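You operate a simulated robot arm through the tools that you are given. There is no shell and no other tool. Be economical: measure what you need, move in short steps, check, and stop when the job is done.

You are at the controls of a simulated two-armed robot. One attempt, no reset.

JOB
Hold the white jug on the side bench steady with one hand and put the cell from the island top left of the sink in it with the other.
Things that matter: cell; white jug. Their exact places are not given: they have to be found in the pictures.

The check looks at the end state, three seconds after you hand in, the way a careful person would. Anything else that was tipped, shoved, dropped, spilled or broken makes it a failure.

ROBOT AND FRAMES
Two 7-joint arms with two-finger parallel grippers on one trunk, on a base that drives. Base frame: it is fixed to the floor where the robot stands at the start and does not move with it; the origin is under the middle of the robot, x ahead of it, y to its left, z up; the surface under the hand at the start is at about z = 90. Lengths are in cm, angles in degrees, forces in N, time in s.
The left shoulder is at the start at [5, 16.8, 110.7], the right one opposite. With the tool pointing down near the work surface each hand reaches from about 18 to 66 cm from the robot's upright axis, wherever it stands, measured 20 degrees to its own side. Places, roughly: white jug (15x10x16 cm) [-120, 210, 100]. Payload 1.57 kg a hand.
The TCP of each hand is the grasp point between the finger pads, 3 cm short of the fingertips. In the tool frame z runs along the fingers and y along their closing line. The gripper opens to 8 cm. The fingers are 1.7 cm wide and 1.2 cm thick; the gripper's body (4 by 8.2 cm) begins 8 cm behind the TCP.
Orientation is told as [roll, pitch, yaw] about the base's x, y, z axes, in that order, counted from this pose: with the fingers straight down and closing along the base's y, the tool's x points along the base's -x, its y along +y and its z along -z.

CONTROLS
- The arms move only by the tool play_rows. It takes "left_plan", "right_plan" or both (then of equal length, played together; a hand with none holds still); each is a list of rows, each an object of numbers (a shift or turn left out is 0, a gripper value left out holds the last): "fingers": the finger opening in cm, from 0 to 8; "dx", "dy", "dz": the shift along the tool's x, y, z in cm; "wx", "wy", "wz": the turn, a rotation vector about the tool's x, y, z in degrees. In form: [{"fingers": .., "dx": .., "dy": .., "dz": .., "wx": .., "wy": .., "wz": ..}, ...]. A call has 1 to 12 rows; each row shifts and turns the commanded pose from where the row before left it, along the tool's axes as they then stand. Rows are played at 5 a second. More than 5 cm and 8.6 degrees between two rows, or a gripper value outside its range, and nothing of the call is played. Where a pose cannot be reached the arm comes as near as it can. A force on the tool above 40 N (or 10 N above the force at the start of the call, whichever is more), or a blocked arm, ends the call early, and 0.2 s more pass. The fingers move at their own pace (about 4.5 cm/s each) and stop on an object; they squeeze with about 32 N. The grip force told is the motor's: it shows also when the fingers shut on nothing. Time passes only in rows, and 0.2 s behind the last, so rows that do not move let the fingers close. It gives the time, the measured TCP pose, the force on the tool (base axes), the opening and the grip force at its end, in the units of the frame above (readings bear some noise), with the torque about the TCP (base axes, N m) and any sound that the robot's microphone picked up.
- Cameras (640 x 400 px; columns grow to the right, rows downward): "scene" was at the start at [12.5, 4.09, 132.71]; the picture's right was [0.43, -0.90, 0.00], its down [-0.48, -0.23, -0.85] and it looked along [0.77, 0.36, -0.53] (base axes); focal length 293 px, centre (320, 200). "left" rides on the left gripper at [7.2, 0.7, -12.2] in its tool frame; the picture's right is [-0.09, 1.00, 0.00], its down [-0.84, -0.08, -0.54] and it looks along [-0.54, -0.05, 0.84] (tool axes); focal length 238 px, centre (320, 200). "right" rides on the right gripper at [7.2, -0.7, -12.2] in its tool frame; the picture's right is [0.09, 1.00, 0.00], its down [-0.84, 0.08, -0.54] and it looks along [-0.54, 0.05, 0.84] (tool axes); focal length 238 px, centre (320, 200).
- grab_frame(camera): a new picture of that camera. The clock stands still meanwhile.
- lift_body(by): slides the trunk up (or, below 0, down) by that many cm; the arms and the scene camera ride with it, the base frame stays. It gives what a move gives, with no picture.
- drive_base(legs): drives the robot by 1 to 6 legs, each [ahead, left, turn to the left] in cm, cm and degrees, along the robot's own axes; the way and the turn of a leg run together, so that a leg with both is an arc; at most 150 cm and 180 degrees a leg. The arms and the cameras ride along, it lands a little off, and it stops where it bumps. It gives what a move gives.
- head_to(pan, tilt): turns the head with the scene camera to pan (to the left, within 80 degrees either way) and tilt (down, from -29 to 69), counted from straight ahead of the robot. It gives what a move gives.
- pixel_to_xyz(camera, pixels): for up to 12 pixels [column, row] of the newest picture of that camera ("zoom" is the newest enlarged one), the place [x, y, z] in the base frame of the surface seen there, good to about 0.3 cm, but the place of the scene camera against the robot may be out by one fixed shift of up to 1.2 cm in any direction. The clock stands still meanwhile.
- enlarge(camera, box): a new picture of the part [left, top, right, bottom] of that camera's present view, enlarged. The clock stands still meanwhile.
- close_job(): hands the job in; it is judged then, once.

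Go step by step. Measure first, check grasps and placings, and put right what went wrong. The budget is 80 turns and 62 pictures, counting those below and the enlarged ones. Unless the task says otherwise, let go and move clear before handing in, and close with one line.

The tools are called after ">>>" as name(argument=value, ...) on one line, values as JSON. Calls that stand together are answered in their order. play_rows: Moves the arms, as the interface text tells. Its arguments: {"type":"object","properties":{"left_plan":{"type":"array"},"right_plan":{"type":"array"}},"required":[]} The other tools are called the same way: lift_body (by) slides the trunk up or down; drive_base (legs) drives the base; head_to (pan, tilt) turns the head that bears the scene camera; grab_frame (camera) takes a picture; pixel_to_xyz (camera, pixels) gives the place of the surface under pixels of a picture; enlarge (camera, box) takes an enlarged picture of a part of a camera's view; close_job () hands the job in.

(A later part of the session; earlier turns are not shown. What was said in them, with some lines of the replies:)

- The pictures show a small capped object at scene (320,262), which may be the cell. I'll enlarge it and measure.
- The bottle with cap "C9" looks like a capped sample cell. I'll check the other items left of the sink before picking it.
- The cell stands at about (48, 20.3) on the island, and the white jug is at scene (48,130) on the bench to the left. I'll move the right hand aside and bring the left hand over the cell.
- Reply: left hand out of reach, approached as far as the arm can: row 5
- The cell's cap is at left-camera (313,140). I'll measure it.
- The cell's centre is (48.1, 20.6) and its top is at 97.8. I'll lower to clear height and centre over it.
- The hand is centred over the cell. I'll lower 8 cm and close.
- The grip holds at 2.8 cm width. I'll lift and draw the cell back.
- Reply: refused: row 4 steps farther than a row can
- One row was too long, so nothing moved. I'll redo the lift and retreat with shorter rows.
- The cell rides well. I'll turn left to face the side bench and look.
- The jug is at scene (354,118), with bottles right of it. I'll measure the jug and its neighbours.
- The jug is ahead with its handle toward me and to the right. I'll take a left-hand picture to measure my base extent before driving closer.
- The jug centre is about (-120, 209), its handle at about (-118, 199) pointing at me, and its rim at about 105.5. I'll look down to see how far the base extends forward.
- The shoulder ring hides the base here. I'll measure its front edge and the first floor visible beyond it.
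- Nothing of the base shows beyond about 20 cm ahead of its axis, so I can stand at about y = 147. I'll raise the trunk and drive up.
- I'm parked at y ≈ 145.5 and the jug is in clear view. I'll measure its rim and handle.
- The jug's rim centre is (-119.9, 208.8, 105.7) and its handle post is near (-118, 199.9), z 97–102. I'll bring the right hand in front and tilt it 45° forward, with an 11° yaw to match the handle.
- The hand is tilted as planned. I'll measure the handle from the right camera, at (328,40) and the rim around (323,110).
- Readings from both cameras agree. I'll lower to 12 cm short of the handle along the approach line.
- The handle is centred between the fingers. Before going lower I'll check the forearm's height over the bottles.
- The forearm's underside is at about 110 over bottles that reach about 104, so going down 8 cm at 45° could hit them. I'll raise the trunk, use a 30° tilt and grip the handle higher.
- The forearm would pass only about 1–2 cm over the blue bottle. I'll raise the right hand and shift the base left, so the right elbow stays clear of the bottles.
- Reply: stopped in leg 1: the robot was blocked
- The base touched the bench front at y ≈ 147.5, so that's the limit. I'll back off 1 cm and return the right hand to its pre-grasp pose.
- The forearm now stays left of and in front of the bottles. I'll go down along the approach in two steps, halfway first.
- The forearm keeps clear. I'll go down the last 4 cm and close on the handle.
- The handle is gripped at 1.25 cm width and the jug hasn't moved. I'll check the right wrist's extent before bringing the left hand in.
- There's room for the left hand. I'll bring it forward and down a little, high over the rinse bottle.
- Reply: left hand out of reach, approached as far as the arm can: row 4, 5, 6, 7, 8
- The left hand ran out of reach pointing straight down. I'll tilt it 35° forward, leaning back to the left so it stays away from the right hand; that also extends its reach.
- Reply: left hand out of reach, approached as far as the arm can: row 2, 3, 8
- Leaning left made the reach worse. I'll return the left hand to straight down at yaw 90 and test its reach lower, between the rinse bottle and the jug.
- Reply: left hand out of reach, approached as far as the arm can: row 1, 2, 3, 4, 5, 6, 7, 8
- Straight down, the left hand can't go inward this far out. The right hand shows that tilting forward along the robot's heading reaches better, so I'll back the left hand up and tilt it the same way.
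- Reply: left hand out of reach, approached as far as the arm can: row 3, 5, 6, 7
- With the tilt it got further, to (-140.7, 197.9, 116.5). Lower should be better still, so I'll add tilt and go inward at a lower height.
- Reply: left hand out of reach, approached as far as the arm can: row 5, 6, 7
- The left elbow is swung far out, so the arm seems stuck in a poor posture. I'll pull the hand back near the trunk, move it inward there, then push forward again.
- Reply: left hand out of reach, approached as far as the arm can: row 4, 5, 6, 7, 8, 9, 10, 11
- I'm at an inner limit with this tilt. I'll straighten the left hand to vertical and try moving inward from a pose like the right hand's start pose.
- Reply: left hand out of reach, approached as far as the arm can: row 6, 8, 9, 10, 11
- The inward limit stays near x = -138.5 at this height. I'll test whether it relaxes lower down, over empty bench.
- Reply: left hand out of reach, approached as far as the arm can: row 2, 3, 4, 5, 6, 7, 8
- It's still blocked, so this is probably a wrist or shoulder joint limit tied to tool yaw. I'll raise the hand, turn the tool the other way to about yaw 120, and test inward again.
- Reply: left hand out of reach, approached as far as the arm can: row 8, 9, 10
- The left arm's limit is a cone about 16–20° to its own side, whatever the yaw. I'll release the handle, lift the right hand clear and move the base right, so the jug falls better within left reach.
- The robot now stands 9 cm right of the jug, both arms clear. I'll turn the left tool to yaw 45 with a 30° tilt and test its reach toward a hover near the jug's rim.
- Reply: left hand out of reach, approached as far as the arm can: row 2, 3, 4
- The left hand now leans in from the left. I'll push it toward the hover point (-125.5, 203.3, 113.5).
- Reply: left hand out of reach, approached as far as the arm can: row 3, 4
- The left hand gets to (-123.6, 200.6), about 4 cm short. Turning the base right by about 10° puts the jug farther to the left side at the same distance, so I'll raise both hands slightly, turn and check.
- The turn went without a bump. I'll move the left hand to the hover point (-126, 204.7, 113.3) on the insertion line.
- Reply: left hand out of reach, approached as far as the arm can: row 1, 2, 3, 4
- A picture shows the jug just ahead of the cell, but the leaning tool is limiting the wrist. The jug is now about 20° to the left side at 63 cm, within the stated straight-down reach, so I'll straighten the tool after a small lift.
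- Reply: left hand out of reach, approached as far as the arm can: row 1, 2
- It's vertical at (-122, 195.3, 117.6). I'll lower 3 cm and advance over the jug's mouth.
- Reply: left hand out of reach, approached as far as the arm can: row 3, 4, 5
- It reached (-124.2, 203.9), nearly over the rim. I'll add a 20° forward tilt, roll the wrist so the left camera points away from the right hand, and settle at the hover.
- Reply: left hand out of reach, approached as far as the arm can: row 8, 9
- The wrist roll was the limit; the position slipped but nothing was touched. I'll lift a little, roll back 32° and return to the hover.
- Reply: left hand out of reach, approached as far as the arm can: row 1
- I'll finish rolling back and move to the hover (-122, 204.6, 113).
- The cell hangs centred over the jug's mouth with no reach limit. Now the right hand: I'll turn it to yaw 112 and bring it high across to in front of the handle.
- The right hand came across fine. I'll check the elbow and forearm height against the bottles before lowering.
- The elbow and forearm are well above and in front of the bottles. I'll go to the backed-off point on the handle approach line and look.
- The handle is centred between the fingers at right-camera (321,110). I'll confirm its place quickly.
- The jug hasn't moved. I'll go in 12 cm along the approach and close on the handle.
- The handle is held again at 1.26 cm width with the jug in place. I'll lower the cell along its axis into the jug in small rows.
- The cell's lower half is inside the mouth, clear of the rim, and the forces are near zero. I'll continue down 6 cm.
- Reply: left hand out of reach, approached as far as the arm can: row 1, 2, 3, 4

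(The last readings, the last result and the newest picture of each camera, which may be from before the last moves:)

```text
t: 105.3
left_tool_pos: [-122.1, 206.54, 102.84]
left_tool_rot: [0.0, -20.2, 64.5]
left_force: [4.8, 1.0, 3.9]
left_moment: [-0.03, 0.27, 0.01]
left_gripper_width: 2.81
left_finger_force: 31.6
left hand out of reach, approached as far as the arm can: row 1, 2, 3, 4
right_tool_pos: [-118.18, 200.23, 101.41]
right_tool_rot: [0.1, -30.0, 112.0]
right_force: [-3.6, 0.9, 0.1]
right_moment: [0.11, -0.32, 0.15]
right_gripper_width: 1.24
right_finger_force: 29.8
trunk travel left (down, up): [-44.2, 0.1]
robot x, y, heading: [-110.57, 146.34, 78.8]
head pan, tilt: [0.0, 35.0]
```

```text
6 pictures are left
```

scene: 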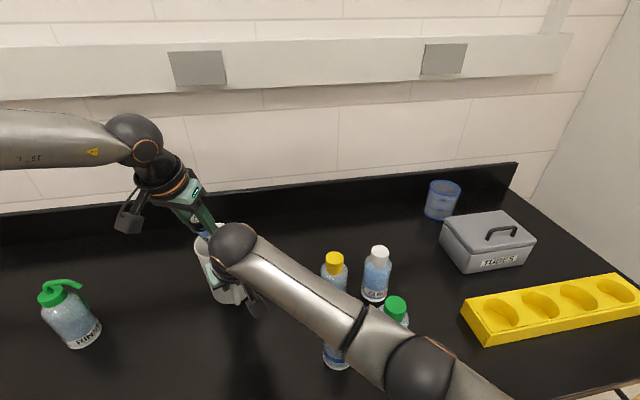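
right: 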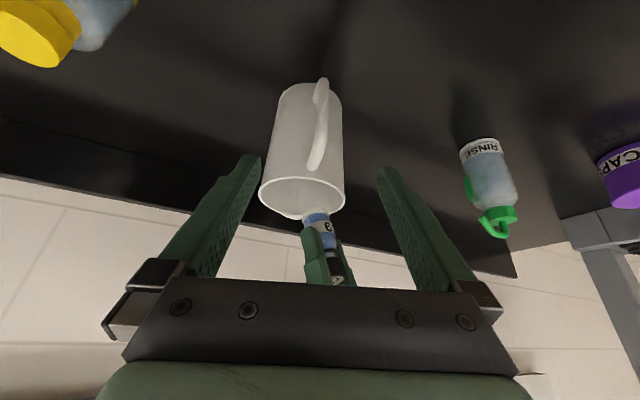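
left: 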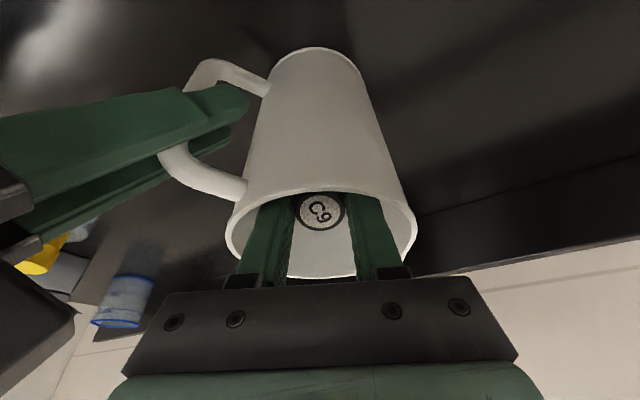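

Reach clipped the descent and the fingers touched the jug's left inner wall with about 6 N; the jug hasn't moved. I'll ease right, back out to the free height, add 7° of tilt for reach, and look at the forces.

>>> play_rows(left_plan=[{"dy": -0.8}, {"dz": -1.5}, {"dz": -1.5, "dy": -0.2}, {"dz": -1}, {}, {"wy": -3.5}, {"wy": -3.5}, {}])

```text
t: 107.2
left_tool_pos: [-121.79, 204.8, 106.48]
left_tool_rot: [0.1, -27.1, 64.6]
left_force: [0.3, 0.6, -1.1]
left_moment: [0.01, 0.0, 0.02]
left_gripper_width: 2.8
left_finger_force: 32.0
right_tool_pos: [-118.32, 200.35, 101.21]
right_tool_rot: [0.0, -29.9, 111.9]
right_force: [-0.1, 0.2, -0.2]
right_moment: [-0.06, -0.02, 0.02]
right_gripper_width: 1.25
right_finger_force: 29.6
trunk travel left (down, up): [-44.2, 0.1]
robot x, y, heading: [-110.52, 146.13, 79.0]
head pan, tilt: [0.0, 35.0]
```

The forces are clear again. I'll shift toward the mouth's centre, then go down the new axis.

>>> play_rows(left_plan=[{"dx": -0.84, "dz": 0.43}, {"dx": -0.84, "dz": 0.43}, {"dz": 1.2}, {"dz": 1.2}, {}])

```text
t: 108.3
left_tool_pos: [-120.5, 207.53, 104.2]
left_tool_rot: [0.2, -27.0, 64.6]
left_force: [-0.2, -0.3, -0.6]
left_moment: [0.0, 0.01, 0.03]
left_gripper_width: 2.85
left_finger_force: 32.3
right_tool_pos: [-118.34, 200.34, 101.36]
right_tool_rot: [0.0, -29.9, 112.0]
right_force: [0.8, 0.5, -1.1]
right_moment: [-0.06, -0.06, -0.02]
right_gripper_width: 1.25
right_finger_force: 29.6
trunk travel left (down, up): [-44.2, 0.1]
robot x, y, heading: [-110.82, 146.31, 79.0]
head pan, tilt: [0.0, 35.0]
```

There was no clipping and no contact. I'll go on 2.4 cm.

>>> play_rows(left_plan=[{"dz": 0.8}, {"dz": 0.8}, {"dz": 0.8}, {}])

>>> grab_frame(camera="left")

```text
t: 109.3
left_tool_pos: [-120.88, 207.6, 102.64]
left_tool_rot: [0.1, -27.1, 64.6]
left_force: [-0.3, -0.7, -1.2]
left_moment: [0.01, -0.04, -0.02]
left_gripper_width: 2.79
left_finger_force: 31.5
left hand out of reach, approached as far as the arm can: row 2, 3
right_tool_pos: [-118.22, 200.41, 101.34]
right_tool_rot: [0.1, -29.8, 111.9]
right_force: [-0.6, -1.0, -1.4]
right_moment: [-0.07, -0.03, 0.01]
right_gripper_width: 1.26
right_finger_force: 29.9
trunk travel left (down, up): [-44.2, 0.1]
robot x, y, heading: [-111.08, 146.84, 79.3]
head pan, tilt: [0.0, 35.0]
```

```text
5 pictures are left
```

left: 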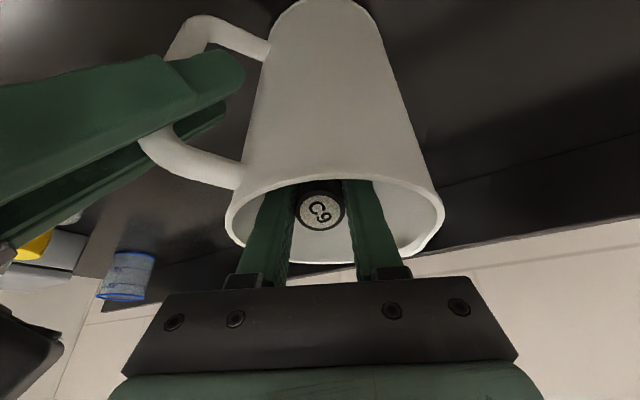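

The cell is inside below the rim with no force, and the fingers sit slightly toward image left of the mouth. I'll shift 0.5 cm left and open gently to drop the cell the last few centimetres.

>>> play_rows(left_plan=[{"dy": 0.5}, {}, {"fingers": 3.3}, {"fingers": 3.8}, {"fingers": 4.2}, {}, {}])

>>> grab_frame(camera="left")

```text
t: 111.0
left_tool_pos: [-121.46, 207.78, 102.85]
left_tool_rot: [0.1, -27.0, 64.7]
left_force: [0.1, -0.2, -0.3]
left_moment: [0.02, -0.01, -0.01]
left_gripper_width: 4.18
left_finger_force: 0.0
right_tool_pos: [-118.13, 200.35, 101.37]
right_tool_rot: [0.0, -29.8, 112.0]
right_force: [0.0, -0.6, -1.4]
right_moment: [-0.09, -0.03, 0.03]
right_gripper_width: 1.26
right_finger_force: 29.5
trunk travel left (down, up): [-44.2, 0.1]
robot x, y, heading: [-110.76, 146.4, 78.9]
head pan, tilt: [0.0, 35.0]
```

```text
4 pictures are left
```

left: 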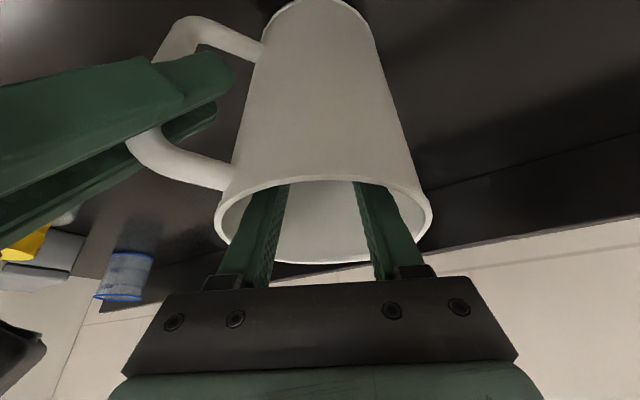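

The cell has dropped into the jug and both force readings are quiet. I'll withdraw the left hand along its axis while the right keeps holding.

>>> play_rows(left_plan=[{"fingers": 3}, {"dz": -1.5}, {"dz": -1.5}, {"dz": -1.5}, {"dz": -1.5}, {"dz": -2}, {"dz": -2}, {"dz": -2}, {}])

```text
t: 113.0
left_tool_pos: [-123.88, 202.92, 113.35]
left_tool_rot: [0.1, -27.0, 64.6]
left_force: [-0.7, 1.4, 0.7]
left_moment: [-0.01, -0.03, 0.02]
left_gripper_width: 2.99
left_finger_force: 0.1
right_tool_pos: [-118.28, 200.35, 101.32]
right_tool_rot: [-0.1, -29.9, 112.0]
right_force: [0.0, 0.8, -0.7]
right_moment: [-0.09, -0.04, 0.02]
right_gripper_width: 1.27
right_finger_force: 29.7
trunk travel left (down, up): [-44.2, 0.1]
robot x, y, heading: [-110.57, 146.45, 78.9]
head pan, tilt: [0.0, 35.0]
```

The left hand is out of the jug. I'll raise it further, then release the handle and back the right hand away along its approach.

>>> play_rows(left_plan=[{"dz": -3}, {"dz": -3}, {"dy": 2}, {"dy": 2}, {}, {}, {}, {}, {}, {}, {}], right_plan=[{}, {}, {}, {"fingers": 3}, {"fingers": 6}, {"fingers": 8}, {}, {"dz": -2}, {"dz": -3}, {"dz": -4}, {"dz": -4}])

>>> grab_frame(camera="scene")

```text
t: 115.3
left_tool_pos: [-128.73, 202.13, 118.88]
left_tool_rot: [0.1, -27.0, 64.5]
left_force: [0.0, 0.0, -0.7]
left_moment: [-0.01, -0.02, -0.01]
left_gripper_width: 3.03
left_finger_force: 0.0
right_tool_pos: [-115.68, 194.38, 112.64]
right_tool_rot: [0.0, -29.9, 111.8]
right_force: [0.4, -0.1, -0.3]
right_moment: [0.0, -0.01, -0.02]
right_gripper_width: 7.99
right_finger_force: 0.0
trunk travel left (down, up): [-44.2, 0.1]
robot x, y, heading: [-110.6, 146.4, 79.0]
head pan, tilt: [0.0, 35.0]
```

```text
3 pictures are left
```

scene: 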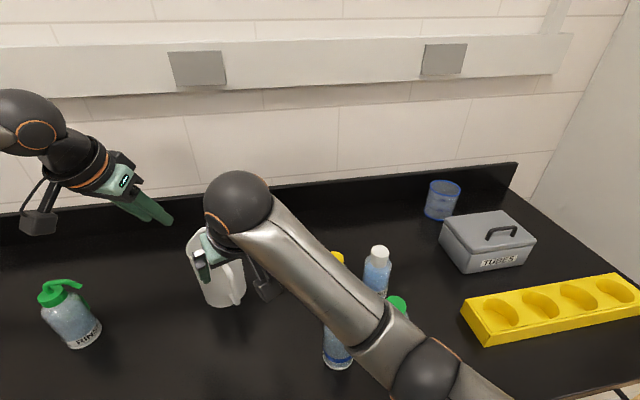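

The jug stands upright. I'll raise the right hand and draw it back, then check the jug and bottles.

>>> play_rows(right_plan=[{"dx": -2, "dz": -3.4}, {"dx": -2, "dz": -3.4}, {"dx": 3, "dz": -1.7, "dy": -2}, {"dx": 3, "dz": -1.7, "dy": -3}, {"dx": 2, "dy": -4}, {"dy": -4}, {"dy": -4}, {}])

>>> grab_frame(camera="scene")

>>> enlarge(camera="scene", box=[170, 210, 290, 320])

```text
t: 117.2
left_tool_pos: [-128.67, 202.05, 118.8]
left_tool_rot: [0.1, -26.9, 64.6]
left_force: [-0.6, 0.0, 0.2]
left_moment: [0.01, -0.01, -0.02]
left_gripper_width: 3.02
left_finger_force: 0.0
right_tool_pos: [-96.74, 192.67, 119.31]
right_tool_rot: [0.0, -29.8, 112.0]
right_force: [0.2, -0.2, 0.3]
right_moment: [0.02, -0.02, -0.01]
right_gripper_width: 8.0
right_finger_force: 0.2
trunk travel left (down, up): [-44.2, 0.1]
robot x, y, heading: [-110.39, 146.41, 79.0]
head pan, tilt: [0.0, 35.0]
```

```text
2 pictures are left
```

scene: 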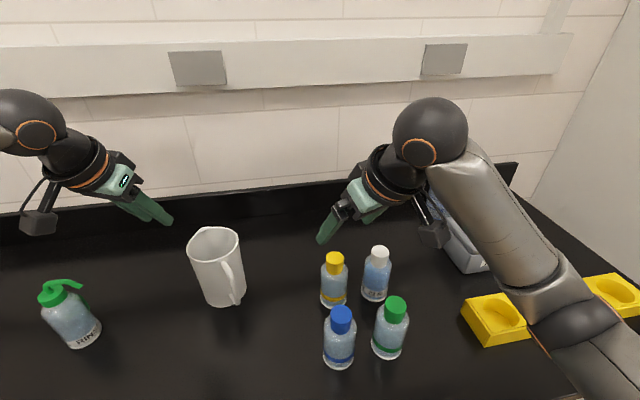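

```text
3.64 times, centred on (230, 265) of scene
```

zoom: 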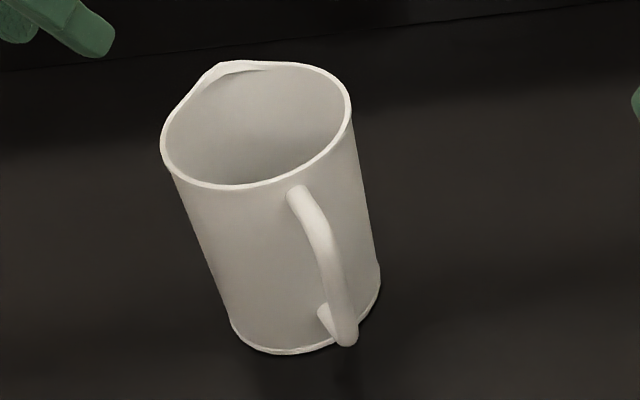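

All bottles stand as before. The jug's rim looks slightly shifted from the earlier frame, so I'll measure its rim and base.

>>> pixel_to_xyz(camera="zoom", pixels=[[163, 140], [349, 110], [250, 187], [250, 64], [235, 325], [378, 285], [290, 352], [300, 200], [330, 265], [345, 335], [300, 280], [200, 400]])

```text
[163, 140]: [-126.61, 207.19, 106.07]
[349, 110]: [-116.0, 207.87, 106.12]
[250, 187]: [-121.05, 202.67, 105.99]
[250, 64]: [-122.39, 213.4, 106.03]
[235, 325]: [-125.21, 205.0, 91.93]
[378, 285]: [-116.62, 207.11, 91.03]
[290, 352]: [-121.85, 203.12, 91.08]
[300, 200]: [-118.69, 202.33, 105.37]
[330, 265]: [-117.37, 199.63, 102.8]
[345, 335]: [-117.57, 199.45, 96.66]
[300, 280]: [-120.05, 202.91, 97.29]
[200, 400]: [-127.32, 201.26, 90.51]
```

The rim is level at z ≈ 106 all around, so the jug is upright and has shifted only about 1 cm. I'll take one last look from the left camera for the cell inside.

>>> play_rows(left_plan=[{"dz": -4}, {"dz": -4}, {}])

>>> grab_frame(camera="left")

```text
t: 118.0
left_tool_pos: [-130.33, 199.02, 126.24]
left_tool_rot: [0.2, -27.0, 64.4]
left_force: [0.5, 0.4, 0.3]
left_moment: [-0.02, -0.02, 0.0]
left_gripper_width: 2.98
left_finger_force: 0.1
right_tool_pos: [-96.9, 192.57, 119.46]
right_tool_rot: [0.0, -29.9, 112.1]
right_force: [0.0, -0.2, -0.6]
right_moment: [0.02, 0.03, -0.01]
right_gripper_width: 8.03
right_finger_force: 0.1
trunk travel left (down, up): [-44.2, 0.1]
robot x, y, heading: [-110.35, 146.49, 79.1]
head pan, tilt: [0.0, 35.0]
```

```text
0 pictures are left
```

left: 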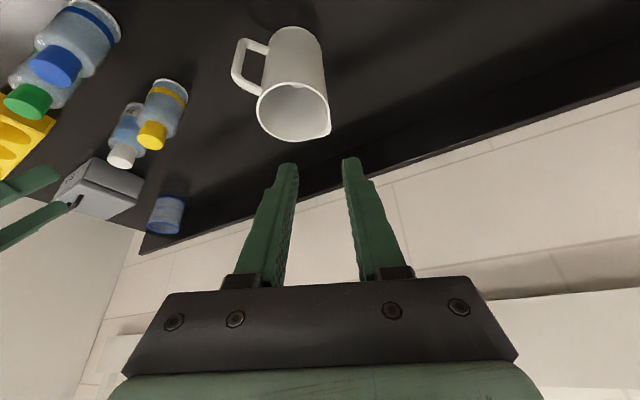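

The bench around the jug is clear, the cell is not in the gripper or on the bench, the jug is upright and both hands are clear. I'll hand in.

>>> close_job()

```text
The job is handed in.
```

I lowered the cell into the white jug and released it there while the right hand held the handle. The cell dropped the last few centimetres, and I couldn't see it at the bottom of the jug afterwards. The jug is upright but sits about 1 cm left of where it started. Nothing else was disturbed on the bench that I could see, and both hands are clear.
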